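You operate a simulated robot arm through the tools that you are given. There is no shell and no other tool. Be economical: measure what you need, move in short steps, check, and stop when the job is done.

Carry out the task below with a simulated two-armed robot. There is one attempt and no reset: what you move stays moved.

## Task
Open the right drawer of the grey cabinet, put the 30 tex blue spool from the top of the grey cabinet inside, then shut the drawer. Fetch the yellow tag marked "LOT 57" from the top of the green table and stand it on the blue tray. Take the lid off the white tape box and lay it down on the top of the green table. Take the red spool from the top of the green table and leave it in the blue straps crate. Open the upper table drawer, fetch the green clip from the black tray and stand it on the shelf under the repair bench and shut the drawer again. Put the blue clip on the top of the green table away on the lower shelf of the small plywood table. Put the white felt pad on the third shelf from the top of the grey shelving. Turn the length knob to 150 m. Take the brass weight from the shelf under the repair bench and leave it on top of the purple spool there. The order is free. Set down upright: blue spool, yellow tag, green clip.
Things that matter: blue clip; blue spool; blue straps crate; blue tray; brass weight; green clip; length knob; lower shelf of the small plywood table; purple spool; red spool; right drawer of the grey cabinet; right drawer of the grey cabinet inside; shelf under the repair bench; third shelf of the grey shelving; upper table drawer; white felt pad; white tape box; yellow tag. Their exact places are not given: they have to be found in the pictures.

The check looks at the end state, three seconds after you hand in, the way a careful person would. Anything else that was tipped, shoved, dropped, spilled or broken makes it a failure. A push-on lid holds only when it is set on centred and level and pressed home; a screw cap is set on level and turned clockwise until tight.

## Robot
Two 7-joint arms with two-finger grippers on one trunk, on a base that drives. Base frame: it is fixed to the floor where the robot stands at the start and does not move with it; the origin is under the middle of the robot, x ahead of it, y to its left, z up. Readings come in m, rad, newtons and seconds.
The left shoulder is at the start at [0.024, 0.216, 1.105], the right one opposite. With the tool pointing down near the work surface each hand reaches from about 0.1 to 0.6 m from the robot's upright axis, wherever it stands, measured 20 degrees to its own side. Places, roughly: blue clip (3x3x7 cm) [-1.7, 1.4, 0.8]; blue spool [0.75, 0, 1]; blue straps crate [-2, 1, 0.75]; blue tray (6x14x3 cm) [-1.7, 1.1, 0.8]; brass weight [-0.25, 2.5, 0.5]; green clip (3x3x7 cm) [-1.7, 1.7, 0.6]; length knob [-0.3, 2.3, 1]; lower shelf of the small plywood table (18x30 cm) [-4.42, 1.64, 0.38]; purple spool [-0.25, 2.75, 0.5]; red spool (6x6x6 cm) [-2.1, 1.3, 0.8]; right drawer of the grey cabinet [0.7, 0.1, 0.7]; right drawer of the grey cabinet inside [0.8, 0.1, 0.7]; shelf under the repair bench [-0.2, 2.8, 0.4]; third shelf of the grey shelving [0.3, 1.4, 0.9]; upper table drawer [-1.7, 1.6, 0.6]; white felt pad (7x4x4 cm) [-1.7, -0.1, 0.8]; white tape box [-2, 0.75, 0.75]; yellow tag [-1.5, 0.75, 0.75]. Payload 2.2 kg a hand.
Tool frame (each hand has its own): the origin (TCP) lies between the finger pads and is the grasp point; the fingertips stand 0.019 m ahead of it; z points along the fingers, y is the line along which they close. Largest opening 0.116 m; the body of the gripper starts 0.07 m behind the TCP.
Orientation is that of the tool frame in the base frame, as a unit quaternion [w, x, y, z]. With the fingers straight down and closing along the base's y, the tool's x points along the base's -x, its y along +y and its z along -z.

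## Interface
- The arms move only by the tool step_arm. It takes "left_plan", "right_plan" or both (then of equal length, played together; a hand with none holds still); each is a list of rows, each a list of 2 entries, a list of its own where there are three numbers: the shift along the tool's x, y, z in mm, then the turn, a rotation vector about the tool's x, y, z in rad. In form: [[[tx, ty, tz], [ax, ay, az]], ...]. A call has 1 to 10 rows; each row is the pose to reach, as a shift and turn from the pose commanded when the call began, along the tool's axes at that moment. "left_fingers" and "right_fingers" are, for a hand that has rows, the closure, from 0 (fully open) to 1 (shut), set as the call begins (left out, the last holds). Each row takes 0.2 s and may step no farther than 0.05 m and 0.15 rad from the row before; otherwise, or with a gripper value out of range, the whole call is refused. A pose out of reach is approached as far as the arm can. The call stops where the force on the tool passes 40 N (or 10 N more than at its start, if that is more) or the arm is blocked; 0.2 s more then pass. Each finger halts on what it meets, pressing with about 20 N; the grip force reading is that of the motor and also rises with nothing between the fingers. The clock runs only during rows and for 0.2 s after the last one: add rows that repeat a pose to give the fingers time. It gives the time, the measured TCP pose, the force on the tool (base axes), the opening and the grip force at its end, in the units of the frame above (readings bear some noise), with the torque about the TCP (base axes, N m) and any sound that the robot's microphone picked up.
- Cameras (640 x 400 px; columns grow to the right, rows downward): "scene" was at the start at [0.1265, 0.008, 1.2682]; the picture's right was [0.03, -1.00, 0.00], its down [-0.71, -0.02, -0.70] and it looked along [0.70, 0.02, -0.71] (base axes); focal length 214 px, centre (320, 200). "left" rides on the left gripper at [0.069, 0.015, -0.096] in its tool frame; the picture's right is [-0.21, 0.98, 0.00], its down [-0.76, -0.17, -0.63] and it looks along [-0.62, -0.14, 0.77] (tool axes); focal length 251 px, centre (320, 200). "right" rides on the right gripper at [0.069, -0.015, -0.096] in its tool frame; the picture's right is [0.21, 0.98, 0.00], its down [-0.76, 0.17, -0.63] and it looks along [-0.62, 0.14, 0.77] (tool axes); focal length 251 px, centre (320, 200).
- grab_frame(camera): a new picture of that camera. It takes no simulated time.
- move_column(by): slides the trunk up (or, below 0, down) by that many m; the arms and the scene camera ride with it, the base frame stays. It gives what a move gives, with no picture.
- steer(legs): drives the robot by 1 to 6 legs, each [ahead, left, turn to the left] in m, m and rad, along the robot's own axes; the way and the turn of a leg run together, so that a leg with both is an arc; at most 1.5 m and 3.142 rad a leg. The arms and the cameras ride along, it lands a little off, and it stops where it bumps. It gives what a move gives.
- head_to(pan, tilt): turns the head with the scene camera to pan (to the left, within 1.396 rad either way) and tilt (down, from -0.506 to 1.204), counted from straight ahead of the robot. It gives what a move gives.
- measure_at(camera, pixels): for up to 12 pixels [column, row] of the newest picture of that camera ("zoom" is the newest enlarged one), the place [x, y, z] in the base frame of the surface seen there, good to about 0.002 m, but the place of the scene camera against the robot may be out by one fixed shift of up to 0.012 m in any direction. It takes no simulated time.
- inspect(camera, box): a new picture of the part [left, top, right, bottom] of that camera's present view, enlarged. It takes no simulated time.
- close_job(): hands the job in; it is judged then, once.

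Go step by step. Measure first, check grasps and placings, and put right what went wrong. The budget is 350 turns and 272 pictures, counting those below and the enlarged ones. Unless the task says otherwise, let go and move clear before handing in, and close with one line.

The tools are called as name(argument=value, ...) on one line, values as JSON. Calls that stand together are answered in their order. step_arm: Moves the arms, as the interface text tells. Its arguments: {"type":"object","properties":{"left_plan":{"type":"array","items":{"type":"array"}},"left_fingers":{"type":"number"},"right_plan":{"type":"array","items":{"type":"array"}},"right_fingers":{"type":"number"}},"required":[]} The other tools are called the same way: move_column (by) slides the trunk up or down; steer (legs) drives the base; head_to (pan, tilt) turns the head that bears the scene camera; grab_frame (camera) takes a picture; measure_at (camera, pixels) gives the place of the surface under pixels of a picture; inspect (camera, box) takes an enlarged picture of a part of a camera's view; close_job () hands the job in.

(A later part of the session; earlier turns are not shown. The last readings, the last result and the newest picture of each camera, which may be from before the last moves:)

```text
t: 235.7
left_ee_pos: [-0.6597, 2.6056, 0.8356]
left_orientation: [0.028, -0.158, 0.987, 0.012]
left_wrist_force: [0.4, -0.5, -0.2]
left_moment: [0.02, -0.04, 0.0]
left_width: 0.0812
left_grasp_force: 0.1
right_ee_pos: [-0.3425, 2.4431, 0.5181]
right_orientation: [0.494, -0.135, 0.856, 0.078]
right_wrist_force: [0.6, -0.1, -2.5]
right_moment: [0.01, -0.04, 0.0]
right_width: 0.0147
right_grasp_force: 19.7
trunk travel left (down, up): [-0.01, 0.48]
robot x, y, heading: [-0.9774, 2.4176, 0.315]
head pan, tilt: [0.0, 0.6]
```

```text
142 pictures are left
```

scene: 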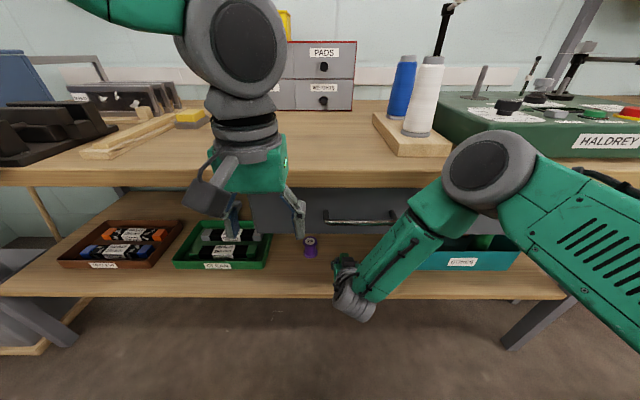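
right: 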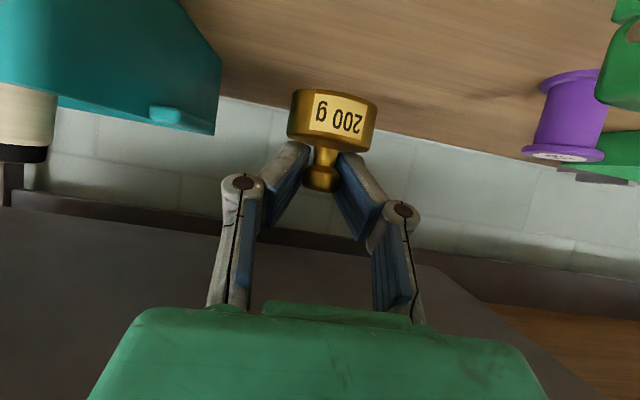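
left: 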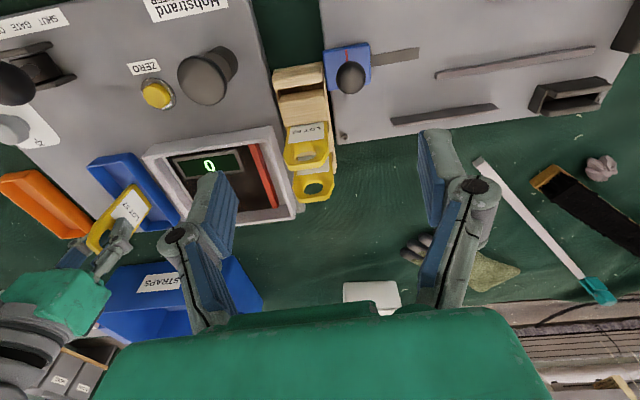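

Weight lifted and level. I'll measure the spool's top.

measure_at(camera="right", pixels=[[563, 150], [525, 152], [603, 155], [545, 80], [600, 75], [570, 148], [565, 158], [565, 110]])

inspect(camera="right", box=[500, 40, 640, 190])

```text
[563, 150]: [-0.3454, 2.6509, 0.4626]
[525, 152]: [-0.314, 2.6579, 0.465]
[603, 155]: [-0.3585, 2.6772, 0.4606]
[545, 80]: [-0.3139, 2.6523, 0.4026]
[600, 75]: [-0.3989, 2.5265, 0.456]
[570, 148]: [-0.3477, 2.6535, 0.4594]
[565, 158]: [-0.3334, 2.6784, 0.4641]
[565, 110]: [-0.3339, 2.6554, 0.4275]
```

```text
2.67 times, centred on (570, 115) of right
```

zoom: 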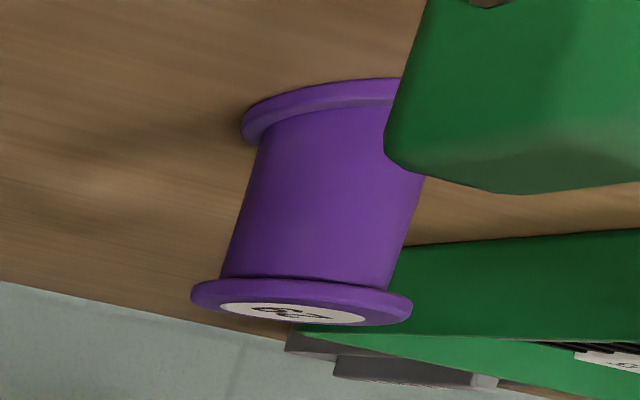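

Spool centre is (-0.333, 2.674) with top z 0.464, too far and across the midline from here. I'll retract the hand, raise the left arm clear of the bench, shift the base left 0.12 m and wait.

step_arm(right_plan=[[[-18, 0, -10], [0, 0, 0]], [[-35, 0, -20], [0, 0, 0]], [[-15, 0, -55], [0, 0, 0]], [[5, 0, -90], [0, 0, 0]], [[25, 0, -125], [0, 0, 0]], [[50, 0, -167], [0, 0, 0]]], left_plan=[[[0, 0, -40], [0, 0, 0]], [[0, 0, -80], [0, 0, 0]], [[0, 0, -120], [0, 0, 0]], [[0, 0, -160], [0, 0, 0]], [[0, 0, -200], [0, 0, 0]], [[0, 0, -220], [0, 0, 0]]])

steer(legs=[[0, 0.04, 0], [0, 0.04, 0], [0, 0.04, 0]])

step_arm(right_plan=[[[0, 0, 0], [0, 0, 0]], [[0, 0, 0], [0, 0, 0]], [[0, 0, 0], [0, 0, 0]], [[0, 0, 0], [0, 0, 0]], [[0, 0, 0], [0, 0, 0]], [[0, 0, 0], [0, 0, 0]], [[0, 0, 0], [0, 0, 0]], [[0, 0, 0], [0, 0, 0]], [[0, 0, 0], [0, 0, 0]], [[0, 0, 0], [0, 0, 0]]])

grab_frame(camera="scene")

```text
t: 237.1
left_ee_pos: [-0.6702, 2.5992, 1.0552]
left_orientation: [0.027, -0.159, 0.987, 0.012]
left_wrist_force: [-0.7, -0.9, 0.8]
left_moment: [0.0, 0.0, 0.03]
left_width: 0.0811
left_grasp_force: 0.1
right_ee_pos: [-0.5059, 2.3895, 0.5592]
right_orientation: [0.493, -0.135, 0.856, 0.079]
right_wrist_force: [0.0, 1.1, -1.9]
right_moment: [0.0, 0.0, -0.04]
right_width: 0.0146
right_grasp_force: 19.4
trunk travel left (down, up): [-0.01, 0.48]
robot x, y, heading: [-0.976, 2.4217, 0.316]
head pan, tilt: [0.0, 0.6]
```

```text
t: 238.9
left_ee_pos: [-0.7054, 2.7034, 1.0542]
left_orientation: [0.026, -0.157, 0.987, 0.016]
left_wrist_force: [-0.1, -0.6, -0.5]
left_moment: [0.03, 0.03, -0.01]
left_width: 0.0813
left_grasp_force: 0.0
right_ee_pos: [-0.5421, 2.4966, 0.5581]
right_orientation: [0.491, -0.133, 0.857, 0.081]
right_wrist_force: [0.5, -0.8, -2.5]
right_moment: [-0.01, 0.01, 0.04]
right_width: 0.0146
right_grasp_force: 20.0
trunk travel left (down, up): [-0.01, 0.48]
robot x, y, heading: [-1.0156, 2.5331, 0.32]
head pan, tilt: [0.0, 0.6]
```

```text
t: 241.1
left_ee_pos: [-0.71, 2.7111, 1.0546]
left_orientation: [0.028, -0.159, 0.987, 0.013]
left_wrist_force: [0.3, -0.5, -0.2]
left_moment: [-0.01, -0.01, -0.04]
left_width: 0.0813
left_grasp_force: 0.1
right_ee_pos: [-0.5439, 2.5016, 0.5603]
right_orientation: [0.493, -0.135, 0.856, 0.078]
right_wrist_force: [-0.3, 0.1, -1.7]
right_moment: [-0.01, -0.03, -0.02]
right_width: 0.0144
right_grasp_force: 20.1
trunk travel left (down, up): [-0.01, 0.48]
robot x, y, heading: [-1.0127, 2.5343, 0.316]
head pan, tilt: [0.0, 0.6]
```

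```text
140 pictures are left
```

scene: 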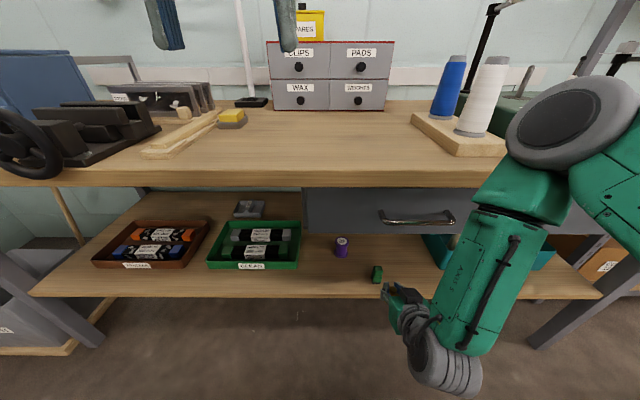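

step_arm(right_plan=[[[0, 45, 0], [0, 0, 0]], [[0, 85, 0], [0, 0, 0]], [[0, 98, 0], [0, 0, 0]], [[0, 98, 0], [0, 0, 0]]])

steer(legs=[[0.1, 0, 0]])

step_arm(right_plan=[[[0, 0, 0], [0, 0, 0]], [[0, 0, 0], [0, 0, 0]]])

grab_frame(camera="right")

grab_frame(camera="scene")

```text
t: 242.1
left_ee_pos: [-0.71, 2.711, 1.0548]
left_orientation: [0.029, -0.157, 0.987, 0.011]
left_wrist_force: [-0.3, -0.4, 0.3]
left_moment: [0.03, 0.03, -0.01]
left_width: 0.0811
left_grasp_force: 0.1
right_ee_pos: [-0.5751, 2.5928, 0.5604]
right_orientation: [0.492, -0.136, 0.856, 0.079]
right_wrist_force: [0.6, 0.3, -2.2]
right_moment: [0.03, 0.0, -0.03]
right_width: 0.0146
right_grasp_force: 20.1
trunk travel left (down, up): [-0.01, 0.48]
robot x, y, heading: [-1.0133, 2.5331, 0.319]
head pan, tilt: [0.0, 0.6]
```

```text
t: 243.3
left_ee_pos: [-0.6367, 2.7327, 1.0579]
left_orientation: [0.032, -0.156, 0.987, 0.014]
left_wrist_force: [-0.2, -0.6, 0.7]
left_moment: [-0.01, -0.02, 0.0]
left_width: 0.081
left_grasp_force: 0.1
right_ee_pos: [-0.506, 2.6169, 0.5605]
right_orientation: [0.491, -0.14, 0.856, 0.079]
right_wrist_force: [0.2, -0.3, -1.7]
right_moment: [0.02, -0.02, 0.0]
right_width: 0.0142
right_grasp_force: 20.4
trunk travel left (down, up): [-0.01, 0.48]
robot x, y, heading: [-0.9349, 2.5602, 0.317]
head pan, tilt: [0.0, 0.6]
stopped in leg 1: the robot was blocked; the commanded pose is now the measured one
```

```text
t: 243.9
left_ee_pos: [-0.639, 2.7315, 1.0583]
left_orientation: [0.034, -0.155, 0.987, 0.014]
left_wrist_force: [0.4, 0.4, 1.4]
left_moment: [0.01, -0.01, 0.01]
left_width: 0.081
left_grasp_force: 0.0
right_ee_pos: [-0.5048, 2.6174, 0.5612]
right_orientation: [0.492, -0.138, 0.856, 0.078]
right_wrist_force: [0.5, 0.1, -1.5]
right_moment: [0.01, 0.03, 0.03]
right_width: 0.0143
right_grasp_force: 19.5
trunk travel left (down, up): [-0.01, 0.48]
robot x, y, heading: [-0.9343, 2.5602, 0.319]
head pan, tilt: [0.0, 0.6]
```

```text
139 pictures are left
```

right: 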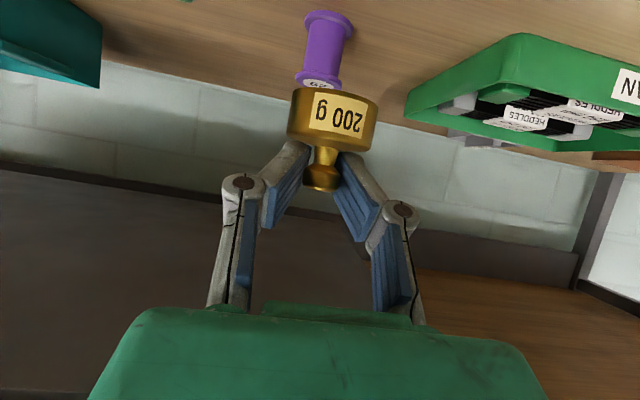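

```text
138 pictures are left
```

scene: 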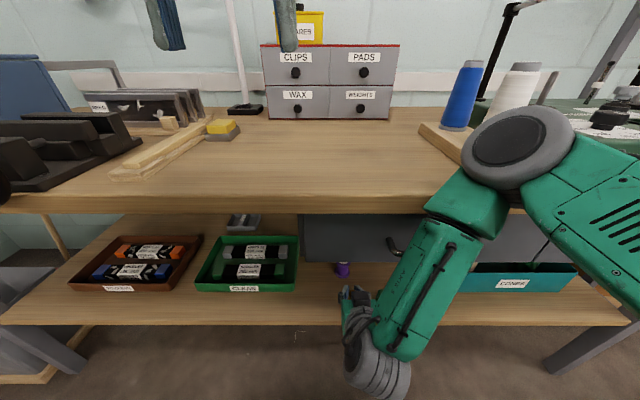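

The base touched something after 8 cm, so I'll ease back 1 cm and extend the arm instead.

steer(legs=[[-0.01, 0, 0]])

step_arm(right_plan=[[[-15, 0, 35], [0, 0, 0]], [[-30, 0, 75], [0, 0, 0]], [[-45, 0, 110], [0, 0, 0]], [[-60, 0, 145], [0, 0, 0]], [[-71, 0, 175], [0, 0, 0]], [[-71, 0, 175], [0, 0, 0]], [[-71, 0, 175], [0, 0, 0]]])

grab_frame(camera="right")

grab_frame(camera="scene")

```text
t: 244.6
left_ee_pos: [-0.6404, 2.7331, 1.0555]
left_orientation: [0.029, -0.156, 0.987, 0.013]
left_wrist_force: [-0.5, 0.3, 0.9]
left_moment: [0.01, 0.02, -0.01]
left_width: 0.0814
left_grasp_force: 0.0
right_ee_pos: [-0.5094, 2.6157, 0.5571]
right_orientation: [0.487, -0.14, 0.859, 0.078]
right_wrist_force: [0.4, -0.1, -2.4]
right_moment: [0.01, 0.02, -0.01]
right_width: 0.0142
right_grasp_force: 20.0
trunk travel left (down, up): [-0.01, 0.48]
robot x, y, heading: [-0.9421, 2.5545, 0.311]
head pan, tilt: [0.0, 0.6]
```

```text
t: 245.8
left_ee_pos: [-0.6546, 2.7108, 1.0597]
left_orientation: [0.032, -0.152, 0.988, 0.018]
left_wrist_force: [-0.5, 0.7, 0.7]
left_moment: [-0.1, -0.09, -0.03]
left_width: 0.0812
left_grasp_force: 0.1
right_ee_pos: [-0.4813, 2.6699, 0.5126]
right_orientation: [0.404, -0.222, 0.88, 0.119]
right_wrist_force: [3.6, -3.0, -5.3]
right_moment: [0.24, 0.0, 0.24]
right_width: 0.0141
right_grasp_force: 19.7
trunk travel left (down, up): [-0.01, 0.48]
robot x, y, heading: [-0.9533, 2.554, 0.309]
head pan, tilt: [0.0, 0.6]
stopped in row 5 (right hand): the arm was blocked; the commanded pose is now the measured one
```

```text
137 pictures are left
```

right: 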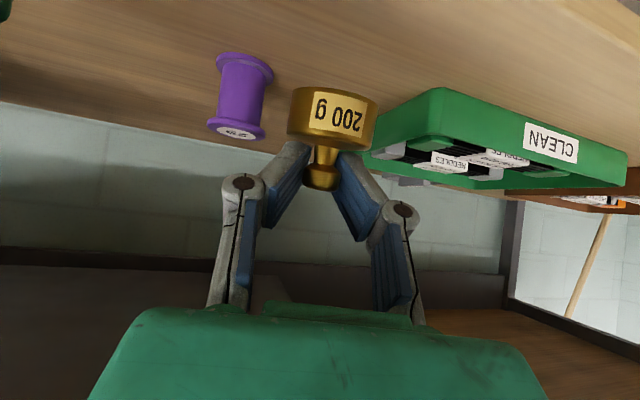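

```text
136 pictures are left
```

scene: 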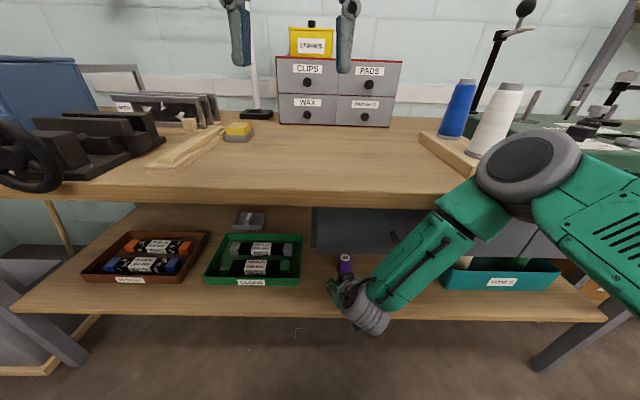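

The bent elbow meets the bench edge. I'll back off, fix the tool orientation, and shift left so the arm can reach straight in from the shoulder.

steer(legs=[[-0.12, 0, 0.008], [0, 0.04, 0], [0, 0.04, 0], [0, 0.04, 0]])

step_arm(right_plan=[[[0, 0, 0], [0, 0, 0]], [[0, 0, 0], [0, 0, 0]], [[0, 0, 0], [0, 0, 0]], [[0, 0, 0], [0, 0, 0]], [[0, 0, 0], [0, 0, 0]], [[0, 0, 0], [0, 0, 0]], [[0, 0, 0], [0, 0, 0]], [[0, 0, 0], [0, 0, 0]], [[0, 0, 0], [0, 0, 0]], [[0, 0, 0], [0, 0, 0]]])

grab_frame(camera="right")

grab_frame(camera="scene")

```text
t: 246.4
left_ee_pos: [-0.6163, 2.6706, 1.0396]
left_orientation: [0.012, -0.146, 0.989, 0.036]
left_wrist_force: [-1.5, 1.2, 1.8]
left_moment: [-0.17, -0.1, -0.02]
left_width: 0.0814
left_grasp_force: 0.1
right_ee_pos: [-0.4933, 2.6688, 0.4943]
right_orientation: [0.375, -0.231, 0.884, 0.156]
right_wrist_force: [4.1, -3.3, -5.9]
right_moment: [0.25, 0.04, 0.3]
right_width: 0.0142
right_grasp_force: 19.9
trunk travel left (down, up): [-0.01, 0.48]
robot x, y, heading: [-0.9686, 2.5522, 0.308]
head pan, tilt: [0.0, 0.6]
stopped in leg 1: the robot was blocked; the commanded pose is now the measured one
```

```text
t: 248.8
left_ee_pos: [-0.6046, 2.6573, 1.0341]
left_orientation: [0.005, -0.146, 0.988, 0.043]
left_wrist_force: [-0.5, 1.0, 1.6]
left_moment: [-0.12, -0.12, -0.02]
left_width: 0.0812
left_grasp_force: 0.0
right_ee_pos: [-0.4998, 2.6652, 0.4878]
right_orientation: [0.362, -0.232, 0.887, 0.167]
right_wrist_force: [0.4, -1.3, -3.7]
right_moment: [0.17, -0.01, 0.14]
right_width: 0.0139
right_grasp_force: 19.6
trunk travel left (down, up): [-0.01, 0.48]
robot x, y, heading: [-0.9635, 2.5446, 0.305]
head pan, tilt: [0.0, 0.6]
stopped in row 10 (right hand): the arm was blocked; the commanded pose is now the measured one
```

```text
135 pictures are left
```

right: 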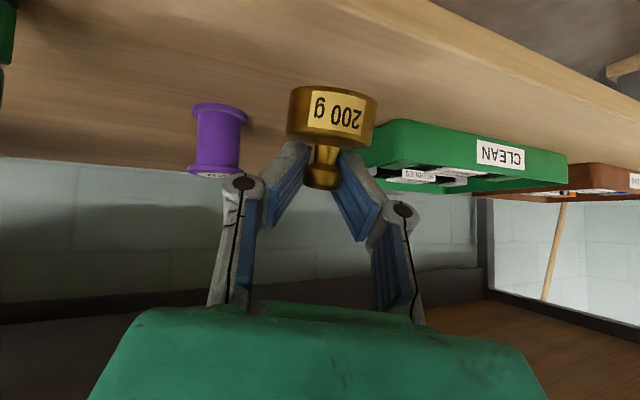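

```text
134 pictures are left
```

scene: 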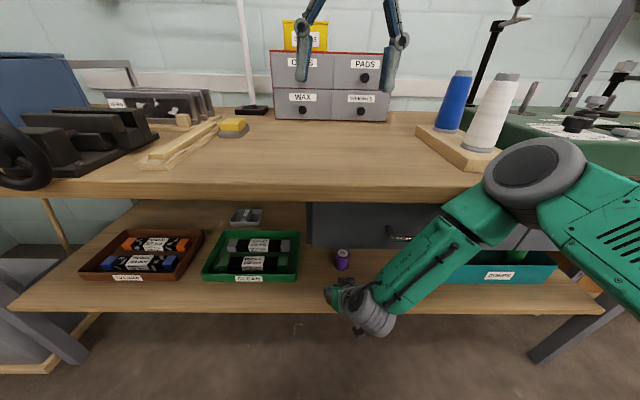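

Backing is blocked too, so something on the arm is caught. I'll look from the left hand camera and zoom in.

grab_frame(camera="left")

inspect(camera="scene", box=[300, 120, 640, 340])

```text
133 pictures are left
```

left: 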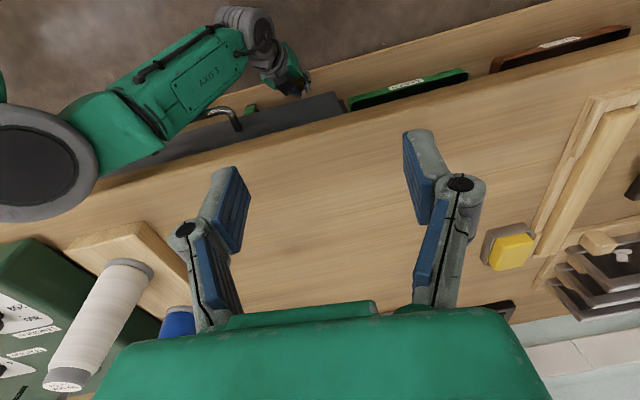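

```text
1.82 times, centred on (470, 230) of scene
```

zoom: 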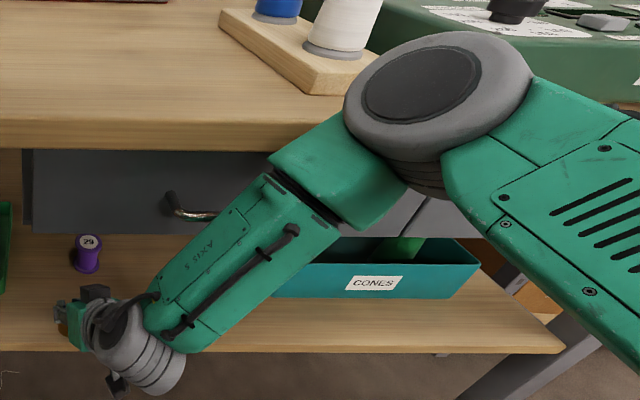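

measure_at(camera="left", pixels=[[30, 170], [90, 180], [80, 210], [140, 140], [160, 160], [235, 120], [290, 90], [200, 70], [100, 200], [170, 140]])

measure_at(camera="scene", pixels=[[530, 150], [490, 180], [535, 205], [470, 205], [440, 230], [350, 190], [400, 232]])

```text
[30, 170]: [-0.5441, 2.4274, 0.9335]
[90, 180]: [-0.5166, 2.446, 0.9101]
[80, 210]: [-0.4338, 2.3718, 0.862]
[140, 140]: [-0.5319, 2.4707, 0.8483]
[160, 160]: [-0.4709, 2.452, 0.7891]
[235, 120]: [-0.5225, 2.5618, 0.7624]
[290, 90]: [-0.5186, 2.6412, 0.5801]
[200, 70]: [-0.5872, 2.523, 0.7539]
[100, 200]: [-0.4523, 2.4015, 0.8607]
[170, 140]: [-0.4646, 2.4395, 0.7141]
```

```text
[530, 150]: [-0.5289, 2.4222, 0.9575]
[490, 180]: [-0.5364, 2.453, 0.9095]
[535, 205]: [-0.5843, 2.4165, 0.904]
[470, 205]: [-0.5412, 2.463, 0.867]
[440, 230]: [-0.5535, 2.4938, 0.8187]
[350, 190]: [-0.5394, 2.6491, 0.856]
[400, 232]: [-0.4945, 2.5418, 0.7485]
```

The elbow presses on the bench front. I'll retract the hand along its own axis in small steps to relieve it.

step_arm(right_plan=[[[0, 0, -15], [0, 0, 0]], [[0, 0, -30], [0, 0, 0]], [[0, 0, -45], [0, 0, 0]], [[0, 0, -60], [0, 0, 0]]])

grab_frame(camera="left")

```text
t: 249.8
left_ee_pos: [-0.5814, 2.6505, 1.0289]
left_orientation: [-0.003, -0.146, 0.988, 0.05]
left_wrist_force: [-0.3, -1.5, -1.1]
left_moment: [0.03, -0.04, -0.02]
left_width: 0.0813
left_grasp_force: 0.2
right_ee_pos: [-0.5085, 2.6255, 0.5167]
right_orientation: [0.36, -0.222, 0.891, 0.164]
right_wrist_force: [0.2, -0.3, -2.9]
right_moment: [0.02, -0.02, 0.01]
right_width: 0.0138
right_grasp_force: 19.6
right hand out of reach, approached as far as the arm can: row 1
trunk travel left (down, up): [-0.01, 0.48]
robot x, y, heading: [-0.9601, 2.5498, 0.31]
head pan, tilt: [0.0, 0.6]
```

```text
131 pictures are left
```

left: 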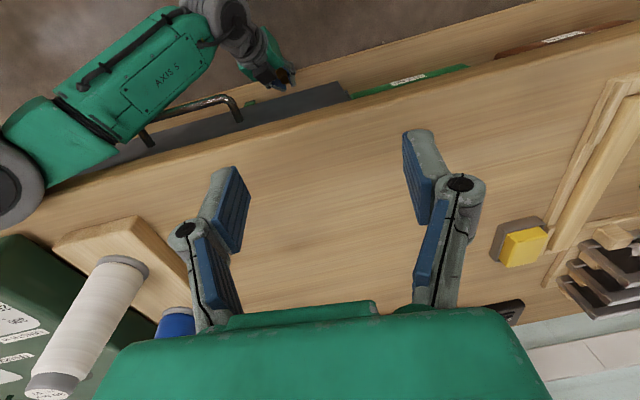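

The whole robot leans forward-right, so I'll look down around the base.

head_to(pan=0, tilt=1.2)

grab_frame(camera="scene")

head_to(pan=-0.9, tilt=0.9)

grab_frame(camera="scene")

```text
t: 250.8
left_ee_pos: [-0.5837, 2.656, 1.0285]
left_orientation: [-0.004, -0.147, 0.988, 0.046]
left_wrist_force: [-0.4, -0.7, 0.3]
left_moment: [0.02, 0.02, -0.02]
left_width: 0.0813
left_grasp_force: 0.0
right_ee_pos: [-0.5129, 2.6312, 0.5157]
right_orientation: [0.358, -0.224, 0.891, 0.164]
right_wrist_force: [-0.5, 0.5, -2.1]
right_moment: [0.0, 0.01, 0.0]
right_width: 0.0141
right_grasp_force: 19.7
trunk travel left (down, up): [-0.01, 0.48]
robot x, y, heading: [-0.9649, 2.5484, 0.309]
head pan, tilt: [0.0, 1.201]
```

```text
130 pictures are left
```

scene: 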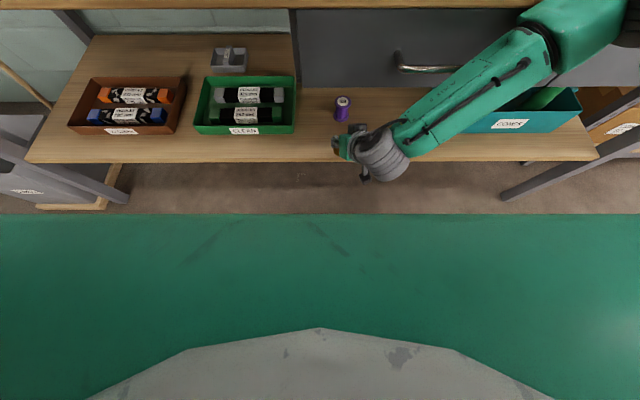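

```text
t: 252.0
left_ee_pos: [-0.5839, 2.6565, 1.0287]
left_orientation: [-0.003, -0.147, 0.988, 0.047]
left_wrist_force: [-0.1, 1.5, 0.5]
left_moment: [0.0, 0.0, -0.01]
left_width: 0.0811
left_grasp_force: 0.0
right_ee_pos: [-0.5131, 2.6312, 0.5159]
right_orientation: [0.358, -0.225, 0.891, 0.164]
right_wrist_force: [0.5, -0.8, -1.2]
right_moment: [0.01, -0.06, 0.02]
right_width: 0.0137
right_grasp_force: 20.0
trunk travel left (down, up): [-0.01, 0.48]
robot x, y, heading: [-0.9627, 2.5491, 0.311]
head pan, tilt: [-0.901, 0.901]
```

```text
129 pictures are left
```

scene: 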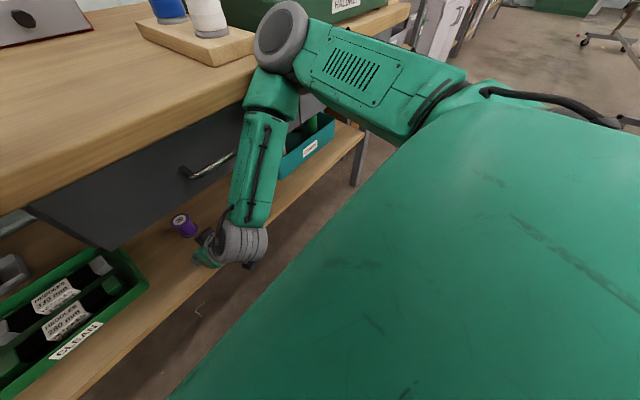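

steer(legs=[[-0.03, 0, 0]])

grab_frame(camera="scene")

```text
t: 252.9
left_ee_pos: [-0.6132, 2.6463, 1.0287]
left_orientation: [-0.002, -0.147, 0.988, 0.048]
left_wrist_force: [-0.3, -1.0, 0.9]
left_moment: [-0.01, -0.04, 0.0]
left_width: 0.0812
left_grasp_force: 0.0
right_ee_pos: [-0.5415, 2.6225, 0.5177]
right_orientation: [0.358, -0.226, 0.891, 0.165]
right_wrist_force: [-0.5, 0.0, -1.3]
right_moment: [-0.03, -0.03, -0.04]
right_width: 0.0138
right_grasp_force: 20.0
trunk travel left (down, up): [-0.01, 0.48]
robot x, y, heading: [-0.9887, 2.5387, 0.309]
head pan, tilt: [-0.901, 0.901]
```

```text
128 pictures are left
```

scene: 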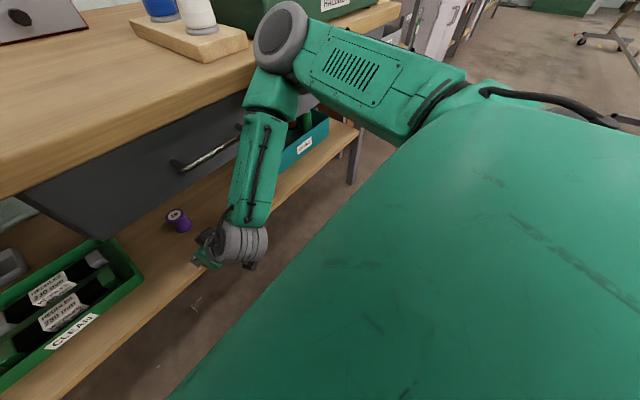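

It moves freely now. The tilt in the readings was only the reset arm targets. I'll shift left 0.12 m, then restore the tool orientation.

steer(legs=[[-0.03, 0, 0.008], [0, 0.04, 0], [0, 0.04, 0], [0, 0.04, 0]])

head_to(pan=-0.3, tilt=0.8)

step_arm(right_plan=[[[0, 0, 0], [0, 0, 0]], [[0, 0, 0], [0, 0, 0]], [[0, 0, 0], [0, 0, 0]], [[0, 0, 0], [0, 0, 0]], [[0, 0, 0], [0, 0, 0]], [[0, 0, 0], [0, 0, 0]], [[0, 0, 0], [0, 0, 0]], [[0, 0, 0], [0, 0, 0]]])

grab_frame(camera="scene")

```text
t: 255.1
left_ee_pos: [-0.6789, 2.7474, 1.0293]
left_orientation: [-0.004, -0.151, 0.987, 0.051]
left_wrist_force: [0.3, 0.0, -0.4]
left_moment: [0.02, 0.01, 0.01]
left_width: 0.0812
left_grasp_force: 0.0
right_ee_pos: [-0.6066, 2.7257, 0.5167]
right_orientation: [0.357, -0.228, 0.89, 0.169]
right_wrist_force: [0.0, 1.2, -2.6]
right_moment: [0.03, -0.02, 0.03]
right_width: 0.0136
right_grasp_force: 20.1
trunk travel left (down, up): [-0.01, 0.48]
robot x, y, heading: [-1.0571, 2.6441, 0.318]
head pan, tilt: [-0.901, 0.901]
```

```text
t: 256.1
left_ee_pos: [-0.6823, 2.7517, 1.0308]
left_orientation: [-0.001, -0.152, 0.987, 0.047]
left_wrist_force: [-0.6, -0.7, -0.7]
left_moment: [-0.01, 0.03, 0.02]
left_width: 0.0812
left_grasp_force: 0.0
right_ee_pos: [-0.6094, 2.7277, 0.5184]
right_orientation: [0.359, -0.229, 0.889, 0.166]
right_wrist_force: [0.8, -0.5, -1.5]
right_moment: [-0.02, -0.02, 0.01]
right_width: 0.0139
right_grasp_force: 19.9
trunk travel left (down, up): [-0.01, 0.48]
robot x, y, heading: [-1.055, 2.6446, 0.318]
head pan, tilt: [-0.3, 0.799]
```

```text
t: 257.9
left_ee_pos: [-0.6832, 2.7513, 1.0298]
left_orientation: [-0.001, -0.151, 0.987, 0.047]
left_wrist_force: [0.2, -0.8, 0.1]
left_moment: [-0.03, 0.01, -0.01]
left_width: 0.0811
left_grasp_force: 0.1
right_ee_pos: [-0.6092, 2.7287, 0.5184]
right_orientation: [0.358, -0.23, 0.889, 0.167]
right_wrist_force: [0.0, -0.1, -2.1]
right_moment: [-0.01, -0.01, 0.0]
right_width: 0.0134
right_grasp_force: 19.9
trunk travel left (down, up): [-0.01, 0.48]
robot x, y, heading: [-1.0567, 2.6419, 0.324]
head pan, tilt: [-0.3, 0.799]
```

```text
127 pictures are left
```

scene: 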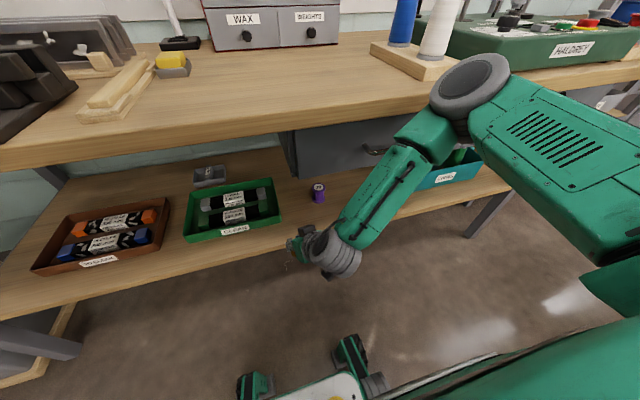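

I'll restore the 60° pitch and bring the hand in line with the spool.

step_arm(right_plan=[[[-5, -32, -17], [0.07, -0.065, 0.01]], [[-10, -64, -34], [0.14, -0.13, 0.02]], [[-16, -96, -50], [0.21, -0.195, 0.03]], [[-21, -127, -67], [0.276, -0.258, 0.042]], [[-21, -127, -67], [0.276, -0.258, 0.042]], [[-21, -127, -67], [0.276, -0.258, 0.042]]])

steer(legs=[[0.05, 0, 0]])

grab_frame(camera="right")

grab_frame(camera="scene")

```text
t: 259.3
left_ee_pos: [-0.6852, 2.7572, 1.031]
left_orientation: [-0.001, -0.152, 0.987, 0.046]
left_wrist_force: [-0.4, 0.0, 0.6]
left_moment: [-0.04, 0.02, 0.01]
left_width: 0.0811
left_grasp_force: 0.1
right_ee_pos: [-0.569, 2.5994, 0.5623]
right_orientation: [0.495, -0.136, 0.855, 0.075]
right_wrist_force: [-0.3, 1.2, -2.3]
right_moment: [-0.01, 0.02, 0.0]
right_width: 0.0132
right_grasp_force: 20.0
right hand out of reach, approached as far as the arm can: row 1
trunk travel left (down, up): [-0.01, 0.48]
robot x, y, heading: [-1.0585, 2.6433, 0.321]
head pan, tilt: [-0.3, 0.799]
```

```text
t: 260.3
left_ee_pos: [-0.6335, 2.7696, 1.0308]
left_orientation: [-0.002, -0.151, 0.987, 0.046]
left_wrist_force: [0.1, 0.1, -0.5]
left_moment: [-0.04, 0.04, -0.01]
left_width: 0.0812
left_grasp_force: 0.1
right_ee_pos: [-0.5208, 2.6117, 0.5604]
right_orientation: [0.493, -0.137, 0.856, 0.077]
right_wrist_force: [0.3, 0.6, -2.9]
right_moment: [-0.02, -0.03, 0.02]
right_width: 0.0132
right_grasp_force: 20.0
trunk travel left (down, up): [-0.01, 0.48]
robot x, y, heading: [-1.012, 2.6629, 0.316]
head pan, tilt: [-0.3, 0.799]
```

```text
126 pictures are left
```

right: 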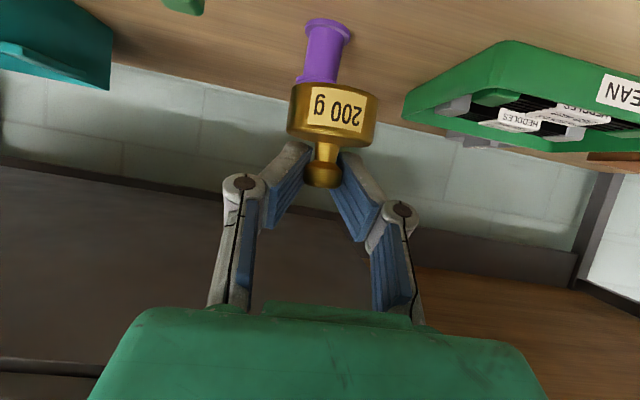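

```text
125 pictures are left
```

scene: 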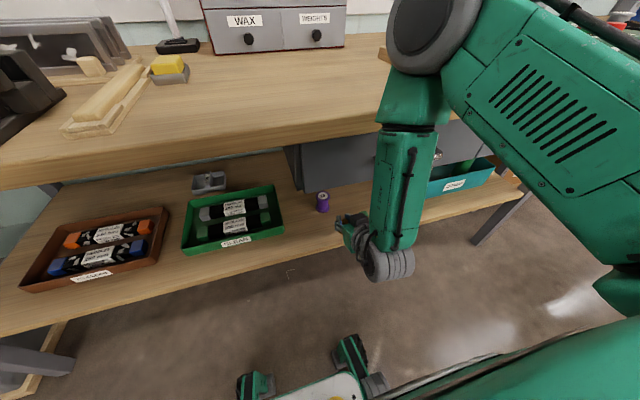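

measure_at(camera="scene", pixels=[[430, 30], [400, 60], [410, 75], [385, 110], [410, 130], [375, 200], [470, 40], [330, 130]])

```text
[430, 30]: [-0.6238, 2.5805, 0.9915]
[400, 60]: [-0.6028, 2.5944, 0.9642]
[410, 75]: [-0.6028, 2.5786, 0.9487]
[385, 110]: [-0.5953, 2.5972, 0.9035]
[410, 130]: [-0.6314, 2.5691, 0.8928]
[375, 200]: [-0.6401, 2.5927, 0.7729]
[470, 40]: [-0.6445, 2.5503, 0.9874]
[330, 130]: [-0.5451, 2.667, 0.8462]
```

With the 60° pitch the forearm would hit the drawer face, but a level hand clears it. I'll set the weight on the shelf in front of the spool and re-grip it with a horizontal hand.

step_arm(right_plan=[[[-10, 0, 25], [0, 0, 0]], [[-20, 0, 45], [0, 0, 0]], [[-32, 0, 56], [0, 0, 0]], [[0, 0, 75], [0, 0, 0]], [[35, 0, 95], [0, 0, 0]], [[60, 0, 110], [0, 0, 0]], [[68, 0, 114], [0, 0, 0]], [[68, 0, 114], [0, 0, 0]]])

grab_frame(camera="right")

```text
t: 262.1
left_ee_pos: [-0.6363, 2.7671, 1.0313]
left_orientation: [-0.001, -0.152, 0.987, 0.048]
left_wrist_force: [0.5, 0.1, -0.2]
left_moment: [-0.02, 0.0, -0.03]
left_width: 0.0811
left_grasp_force: 0.0
right_ee_pos: [-0.4632, 2.6481, 0.4502]
right_orientation: [0.496, -0.132, 0.856, 0.068]
right_wrist_force: [-0.2, -1.0, -2.1]
right_moment: [-0.03, -0.01, -0.03]
right_width: 0.0133
right_grasp_force: 19.9
right hand out of reach, approached as far as the arm can: row 4, 5, 6, 7, 8
trunk travel left (down, up): [-0.01, 0.48]
robot x, y, heading: [-1.0052, 2.6603, 0.316]
head pan, tilt: [-0.3, 0.799]
```

```text
124 pictures are left
```

right: 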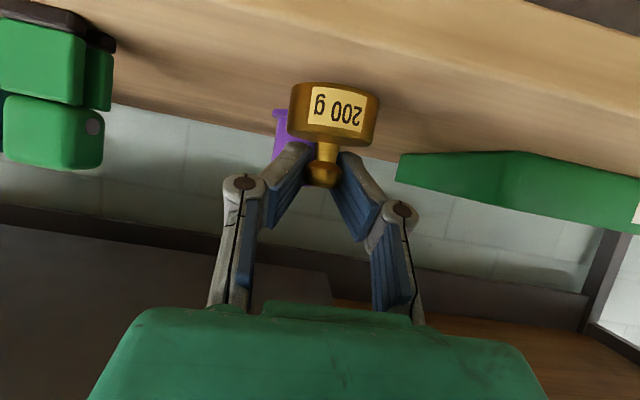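

step_arm(right_plan=[[[5, 0, 3], [0, 0, 0]], [[9, 0, 5], [0, 0, 0]], [[11, 0, 6], [0, 0, 0]], [[11, 0, 6], [0, 0, 0]]])

grab_frame(camera="right")

```text
t: 263.1
left_ee_pos: [-0.6381, 2.7669, 1.0323]
left_orientation: [0.0, -0.152, 0.987, 0.047]
left_wrist_force: [1.1, -0.4, -0.5]
left_moment: [-0.01, -0.02, 0.02]
left_width: 0.0813
left_grasp_force: 0.0
right_ee_pos: [-0.4648, 2.6533, 0.44]
right_orientation: [0.499, -0.133, 0.853, 0.071]
right_wrist_force: [5.9, -3.2, 16.2]
right_moment: [-0.09, 0.15, 0.07]
right_width: 0.013
right_grasp_force: 20.4
right hand out of reach, approached as far as the arm can: row 1, 2, 3, 4
trunk travel left (down, up): [-0.01, 0.48]
robot x, y, heading: [-1.0088, 2.658, 0.321]
head pan, tilt: [-0.3, 0.799]
```

```text
123 pictures are left
```

right: 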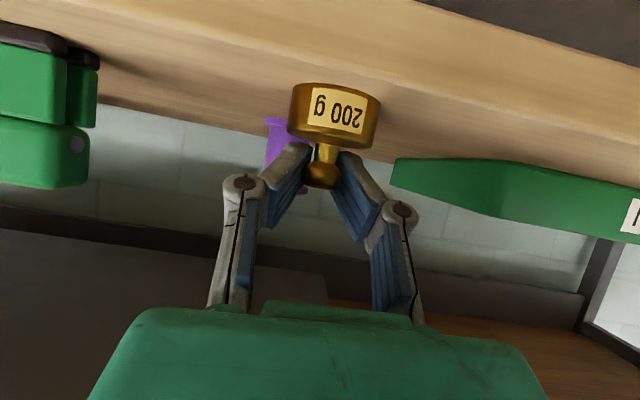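

Contact. I'll release, back out and pitch level.

step_arm(right_plan=[[[-1, 0, -1], [0, 0, 0]], [[-1, 0, -1], [0, 0, 0]], [[-1, 0, -1], [0, 0, 0]]], right_fingers=0.6)

step_arm(right_plan=[[[0, 0, -30], [0, 0, 0]], [[0, 0, -70], [0, 0, 0]], [[5, 0, -90], [0, -0.13, 0]], [[10, 0, -95], [0, -0.26, 0]], [[15, 0, -100], [0, -0.39, 0]], [[20, 0, -100], [0, -0.52, 0]], [[20, 0, -100], [0, -0.52, 0]], [[20, 0, -100], [0, -0.52, 0]]])

grab_frame(camera="right")

grab_frame(camera="scene")

```text
t: 263.9
left_ee_pos: [-0.6375, 2.7663, 1.0304]
left_orientation: [0.0, -0.151, 0.987, 0.048]
left_wrist_force: [-1.1, -0.8, 0.5]
left_moment: [0.04, -0.04, 0.0]
left_width: 0.081
left_grasp_force: 0.1
right_ee_pos: [-0.4676, 2.6543, 0.4388]
right_orientation: [0.495, -0.134, 0.855, 0.074]
right_wrist_force: [-1.4, -0.2, -0.7]
right_moment: [0.05, -0.11, -0.01]
right_width: 0.0465
right_grasp_force: 0.1
trunk travel left (down, up): [-0.01, 0.48]
robot x, y, heading: [-1.0075, 2.6616, 0.317]
head pan, tilt: [-0.3, 0.799]
```

```text
t: 265.7
left_ee_pos: [-0.6377, 2.7668, 1.0297]
left_orientation: [-0.001, -0.152, 0.987, 0.048]
left_wrist_force: [-0.2, -0.7, -1.3]
left_moment: [-0.01, -0.01, -0.03]
left_width: 0.0812
left_grasp_force: 0.1
right_ee_pos: [-0.5375, 2.6729, 0.467]
right_orientation: [0.699, -0.11, 0.699, 0.105]
right_wrist_force: [-0.9, -0.9, 0.0]
right_moment: [0.02, 0.01, 0.03]
right_width: 0.0462
right_grasp_force: 0.0
right hand out of reach, approached as far as the arm can: row 4, 5, 6, 7, 8
trunk travel left (down, up): [-0.01, 0.48]
robot x, y, heading: [-1.0107, 2.6595, 0.32]
head pan, tilt: [-0.3, 0.799]
```

```text
122 pictures are left
```

right: 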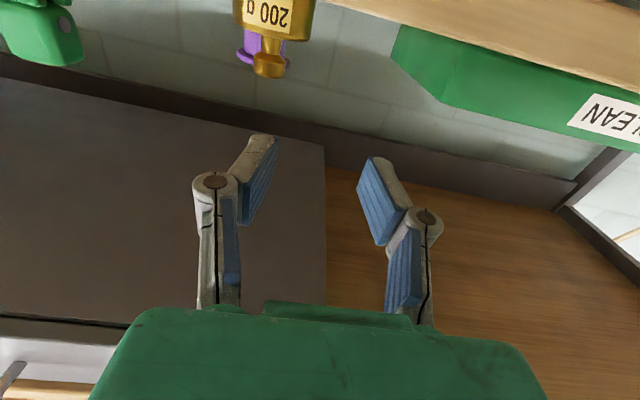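

```text
121 pictures are left
```

scene: 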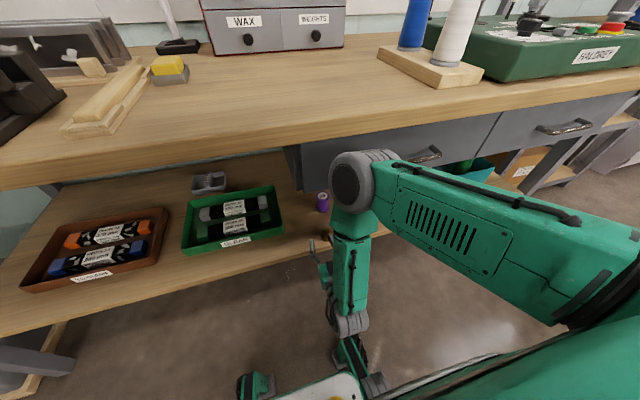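

The elbow is now low and clear. I'll measure the weight's knob.

measure_at(camera="right", pixels=[[270, 65], [268, 72], [262, 15], [300, 25], [240, 15]])

measure_at(camera="scene", pixels=[[321, 198], [327, 240], [330, 233]])

```text
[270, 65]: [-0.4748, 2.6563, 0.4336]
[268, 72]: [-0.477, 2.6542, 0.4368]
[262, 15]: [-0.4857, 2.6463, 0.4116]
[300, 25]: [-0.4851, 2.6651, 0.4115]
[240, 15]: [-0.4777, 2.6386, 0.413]
```

```text
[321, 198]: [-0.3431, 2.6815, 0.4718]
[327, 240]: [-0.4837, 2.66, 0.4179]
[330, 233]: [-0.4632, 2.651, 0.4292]
```

step_arm(right_plan=[[[15, -20, 0], [0, 0, 0]], [[29, -35, 0], [0, 0, 0]], [[29, -35, 0], [0, 0, 0]], [[29, -35, 0], [0, 0, 0]]])

grab_frame(camera="right")

```text
t: 266.7
left_ee_pos: [-0.638, 2.7679, 1.0311]
left_orientation: [-0.001, -0.151, 0.987, 0.048]
left_wrist_force: [-0.4, -1.1, 0.3]
left_moment: [-0.03, -0.02, -0.03]
left_width: 0.0813
left_grasp_force: 0.1
right_ee_pos: [-0.5346, 2.6662, 0.443]
right_orientation: [0.7, -0.112, 0.699, 0.096]
right_wrist_force: [-0.9, 0.6, 1.2]
right_moment: [0.02, 0.01, 0.01]
right_width: 0.0464
right_grasp_force: 0.1
right hand out of reach, approached as far as the arm can: row 1, 2, 3, 4
trunk travel left (down, up): [-0.01, 0.48]
robot x, y, heading: [-1.0082, 2.6598, 0.32]
head pan, tilt: [-0.3, 0.799]
```

```text
120 pictures are left
```

right: 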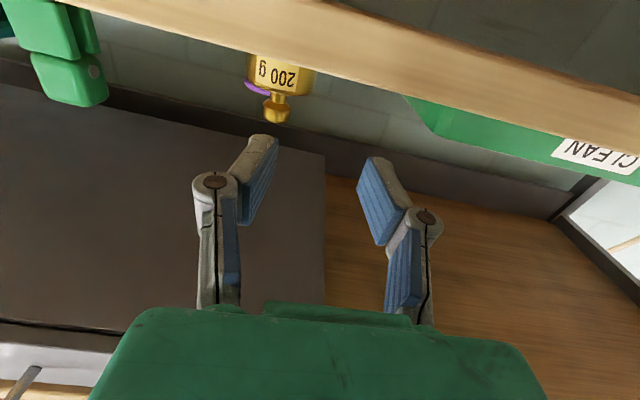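

The arm is too folded here. I'll back the base off 8 cm and reach further instead.

steer(legs=[[-0.08, 0, 0]])

step_arm(right_plan=[[[0, -5, 25], [0, 0, 0]], [[0, -15, 50], [0, 0, 0]], [[0, -25, 75], [0, 0, 0]], [[0, -30, 75], [0, 0, 0]], [[0, -30, 75], [0, 0, 0]]])

grab_frame(camera="right")

```text
t: 267.7
left_ee_pos: [-0.7149, 2.7411, 1.0308]
left_orientation: [0.0, -0.151, 0.987, 0.048]
left_wrist_force: [-0.7, 0.3, 0.2]
left_moment: [0.03, -0.06, -0.01]
left_width: 0.0812
left_grasp_force: 0.0
right_ee_pos: [-0.612, 2.6408, 0.4436]
right_orientation: [0.7, -0.111, 0.699, 0.096]
right_wrist_force: [0.5, 0.5, 1.0]
right_moment: [-0.01, 0.03, 0.0]
right_width: 0.0464
right_grasp_force: 0.1
trunk travel left (down, up): [-0.01, 0.48]
robot x, y, heading: [-1.0883, 2.6388, 0.318]
head pan, tilt: [-0.3, 0.799]
```

```text
t: 268.9
left_ee_pos: [-0.7167, 2.7408, 1.0315]
left_orientation: [0.0, -0.151, 0.987, 0.047]
left_wrist_force: [0.3, -0.9, 0.5]
left_moment: [0.01, 0.0, 0.0]
left_width: 0.0815
left_grasp_force: 0.1
right_ee_pos: [-0.5371, 2.651, 0.446]
right_orientation: [0.701, -0.109, 0.699, 0.087]
right_wrist_force: [0.9, 0.5, 0.2]
right_moment: [0.02, 0.01, 0.01]
right_width: 0.0464
right_grasp_force: 0.1
right hand out of reach, approached as far as the arm can: row 2, 3, 4, 5
trunk travel left (down, up): [-0.01, 0.48]
robot x, y, heading: [-1.0862, 2.6335, 0.318]
head pan, tilt: [-0.3, 0.799]
```

```text
119 pictures are left
```

right: 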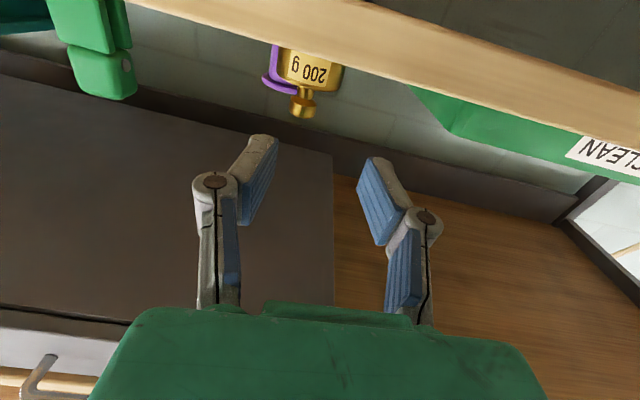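

steer(legs=[[0, -0.02, 0]])

step_arm(right_plan=[[[0, 0, 0], [0, 0, 0]], [[0, 0, 0], [0, 0, 0]], [[0, 0, 0], [0, 0, 0]], [[0, 0, 0], [0, 0, 0]], [[0, 0, 0], [0, 0, 0]], [[0, 0, 0], [0, 0, 0]], [[0, 0, 0], [0, 0, 0]], [[0, 0, 0], [0, 0, 0]]])

grab_frame(camera="right")

```text
t: 269.7
left_ee_pos: [-0.713, 2.7351, 1.0334]
left_orientation: [0.002, -0.152, 0.988, 0.043]
left_wrist_force: [-0.5, 1.5, 0.7]
left_moment: [-0.15, 0.0, 0.03]
left_width: 0.0811
left_grasp_force: 0.0
right_ee_pos: [-0.5337, 2.6398, 0.4474]
right_orientation: [0.702, -0.114, 0.698, 0.085]
right_wrist_force: [0.7, 1.2, 0.9]
right_moment: [0.02, 0.01, -0.05]
right_width: 0.0462
right_grasp_force: 0.0
trunk travel left (down, up): [-0.01, 0.48]
robot x, y, heading: [-1.0749, 2.6136, 0.317]
head pan, tilt: [-0.3, 0.799]
```

```text
t: 271.5
left_ee_pos: [-0.7139, 2.7307, 1.0332]
left_orientation: [0.002, -0.152, 0.987, 0.044]
left_wrist_force: [-0.2, -0.4, 0.3]
left_moment: [-0.02, 0.0, 0.0]
left_width: 0.081
left_grasp_force: 0.1
right_ee_pos: [-0.5345, 2.6396, 0.4499]
right_orientation: [0.703, -0.112, 0.698, 0.085]
right_wrist_force: [0.5, 0.5, -0.1]
right_moment: [0.02, -0.01, 0.03]
right_width: 0.0464
right_grasp_force: 0.1
trunk travel left (down, up): [-0.01, 0.48]
robot x, y, heading: [-1.0782, 2.6202, 0.315]
head pan, tilt: [-0.3, 0.799]
```

```text
118 pictures are left
```

right: 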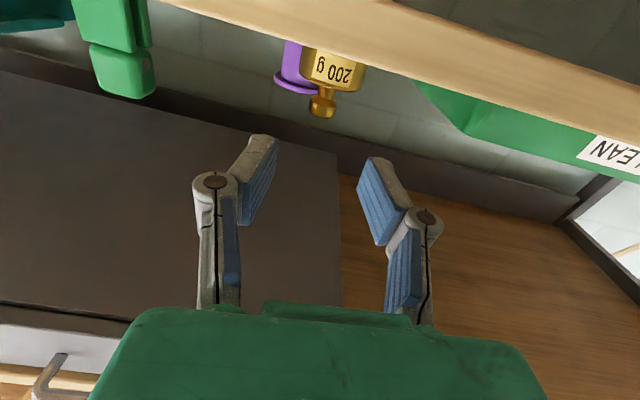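

The knob is centred in view (322,103). I'll go in 69 mm, 12 mm lower, and grip.

step_arm(right_plan=[[[8, 0, 20], [0, 0, 0]], [[12, 0, 45], [0, 0, 0]], [[12, 0, 68], [0, 0, 0]], [[12, 0, 68], [0, 0, 0]], [[12, 0, 68], [0, 0, 0]]])

grab_frame(camera="right")

```text
t: 272.7
left_ee_pos: [-0.7149, 2.7286, 1.034]
left_orientation: [0.003, -0.151, 0.988, 0.046]
left_wrist_force: [0.3, -0.1, 0.7]
left_moment: [0.04, 0.0, -0.01]
left_width: 0.0811
left_grasp_force: 0.1
right_ee_pos: [-0.4698, 2.6575, 0.4356]
right_orientation: [0.702, -0.112, 0.698, 0.086]
right_wrist_force: [0.0, -0.2, 0.1]
right_moment: [-0.01, 0.0, -0.03]
right_width: 0.0463
right_grasp_force: 0.0
trunk travel left (down, up): [-0.01, 0.48]
robot x, y, heading: [-1.0802, 2.6183, 0.323]
head pan, tilt: [-0.3, 0.799]
```

```text
117 pictures are left
```

right: 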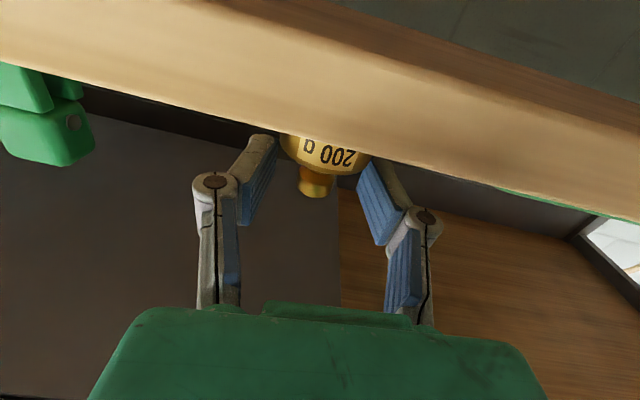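

step_arm(right_plan=[[[0, 0, 0], [0, 0, 0]], [[0, 0, 0], [0, 0, 0]], [[0, 0, 0], [0, 0, 0]]], right_fingers=1)

step_arm(right_plan=[[[-20, 0, 0], [0, 0, 0]], [[-55, 0, 0], [0, 0, 0]], [[-95, 0, 0], [0, 0, 0]], [[-95, 0, 0], [0, 0, 0]], [[-95, 0, 0], [0, 0, 0]]])

grab_frame(camera="right")

grab_frame(camera="scene")

```text
t: 273.5
left_ee_pos: [-0.7143, 2.73, 1.0327]
left_orientation: [0.003, -0.151, 0.988, 0.044]
left_wrist_force: [0.3, 0.8, -0.6]
left_moment: [-0.02, -0.01, 0.0]
left_width: 0.0814
left_grasp_force: 0.0
right_ee_pos: [-0.4686, 2.6578, 0.4376]
right_orientation: [0.702, -0.112, 0.697, 0.087]
right_wrist_force: [0.8, -0.5, 1.6]
right_moment: [0.05, -0.01, 0.01]
right_width: 0.0099
right_grasp_force: 19.9
trunk travel left (down, up): [-0.01, 0.48]
robot x, y, heading: [-1.0774, 2.6218, 0.318]
head pan, tilt: [-0.3, 0.799]
```

```text
t: 274.7
left_ee_pos: [-0.7152, 2.7299, 1.0342]
left_orientation: [0.004, -0.153, 0.987, 0.045]
left_wrist_force: [0.0, -0.1, -0.6]
left_moment: [-0.01, -0.01, -0.01]
left_width: 0.0811
left_grasp_force: 0.1
right_ee_pos: [-0.4706, 2.6626, 0.5295]
right_orientation: [0.702, -0.113, 0.698, 0.087]
right_wrist_force: [-0.1, -0.4, -2.8]
right_moment: [-0.01, 0.01, 0.03]
right_width: 0.0099
right_grasp_force: 20.3
trunk travel left (down, up): [-0.01, 0.48]
robot x, y, heading: [-1.078, 2.6219, 0.315]
head pan, tilt: [-0.3, 0.799]
```

```text
116 pictures are left
```

right: 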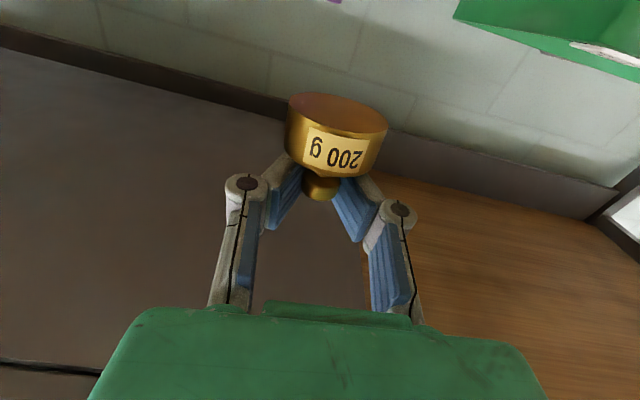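

```text
115 pictures are left
```

scene: 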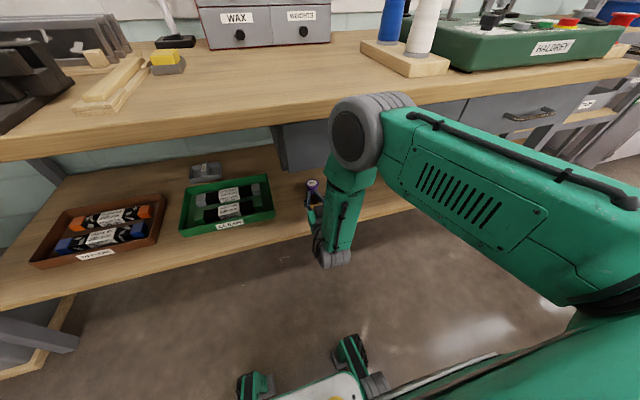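

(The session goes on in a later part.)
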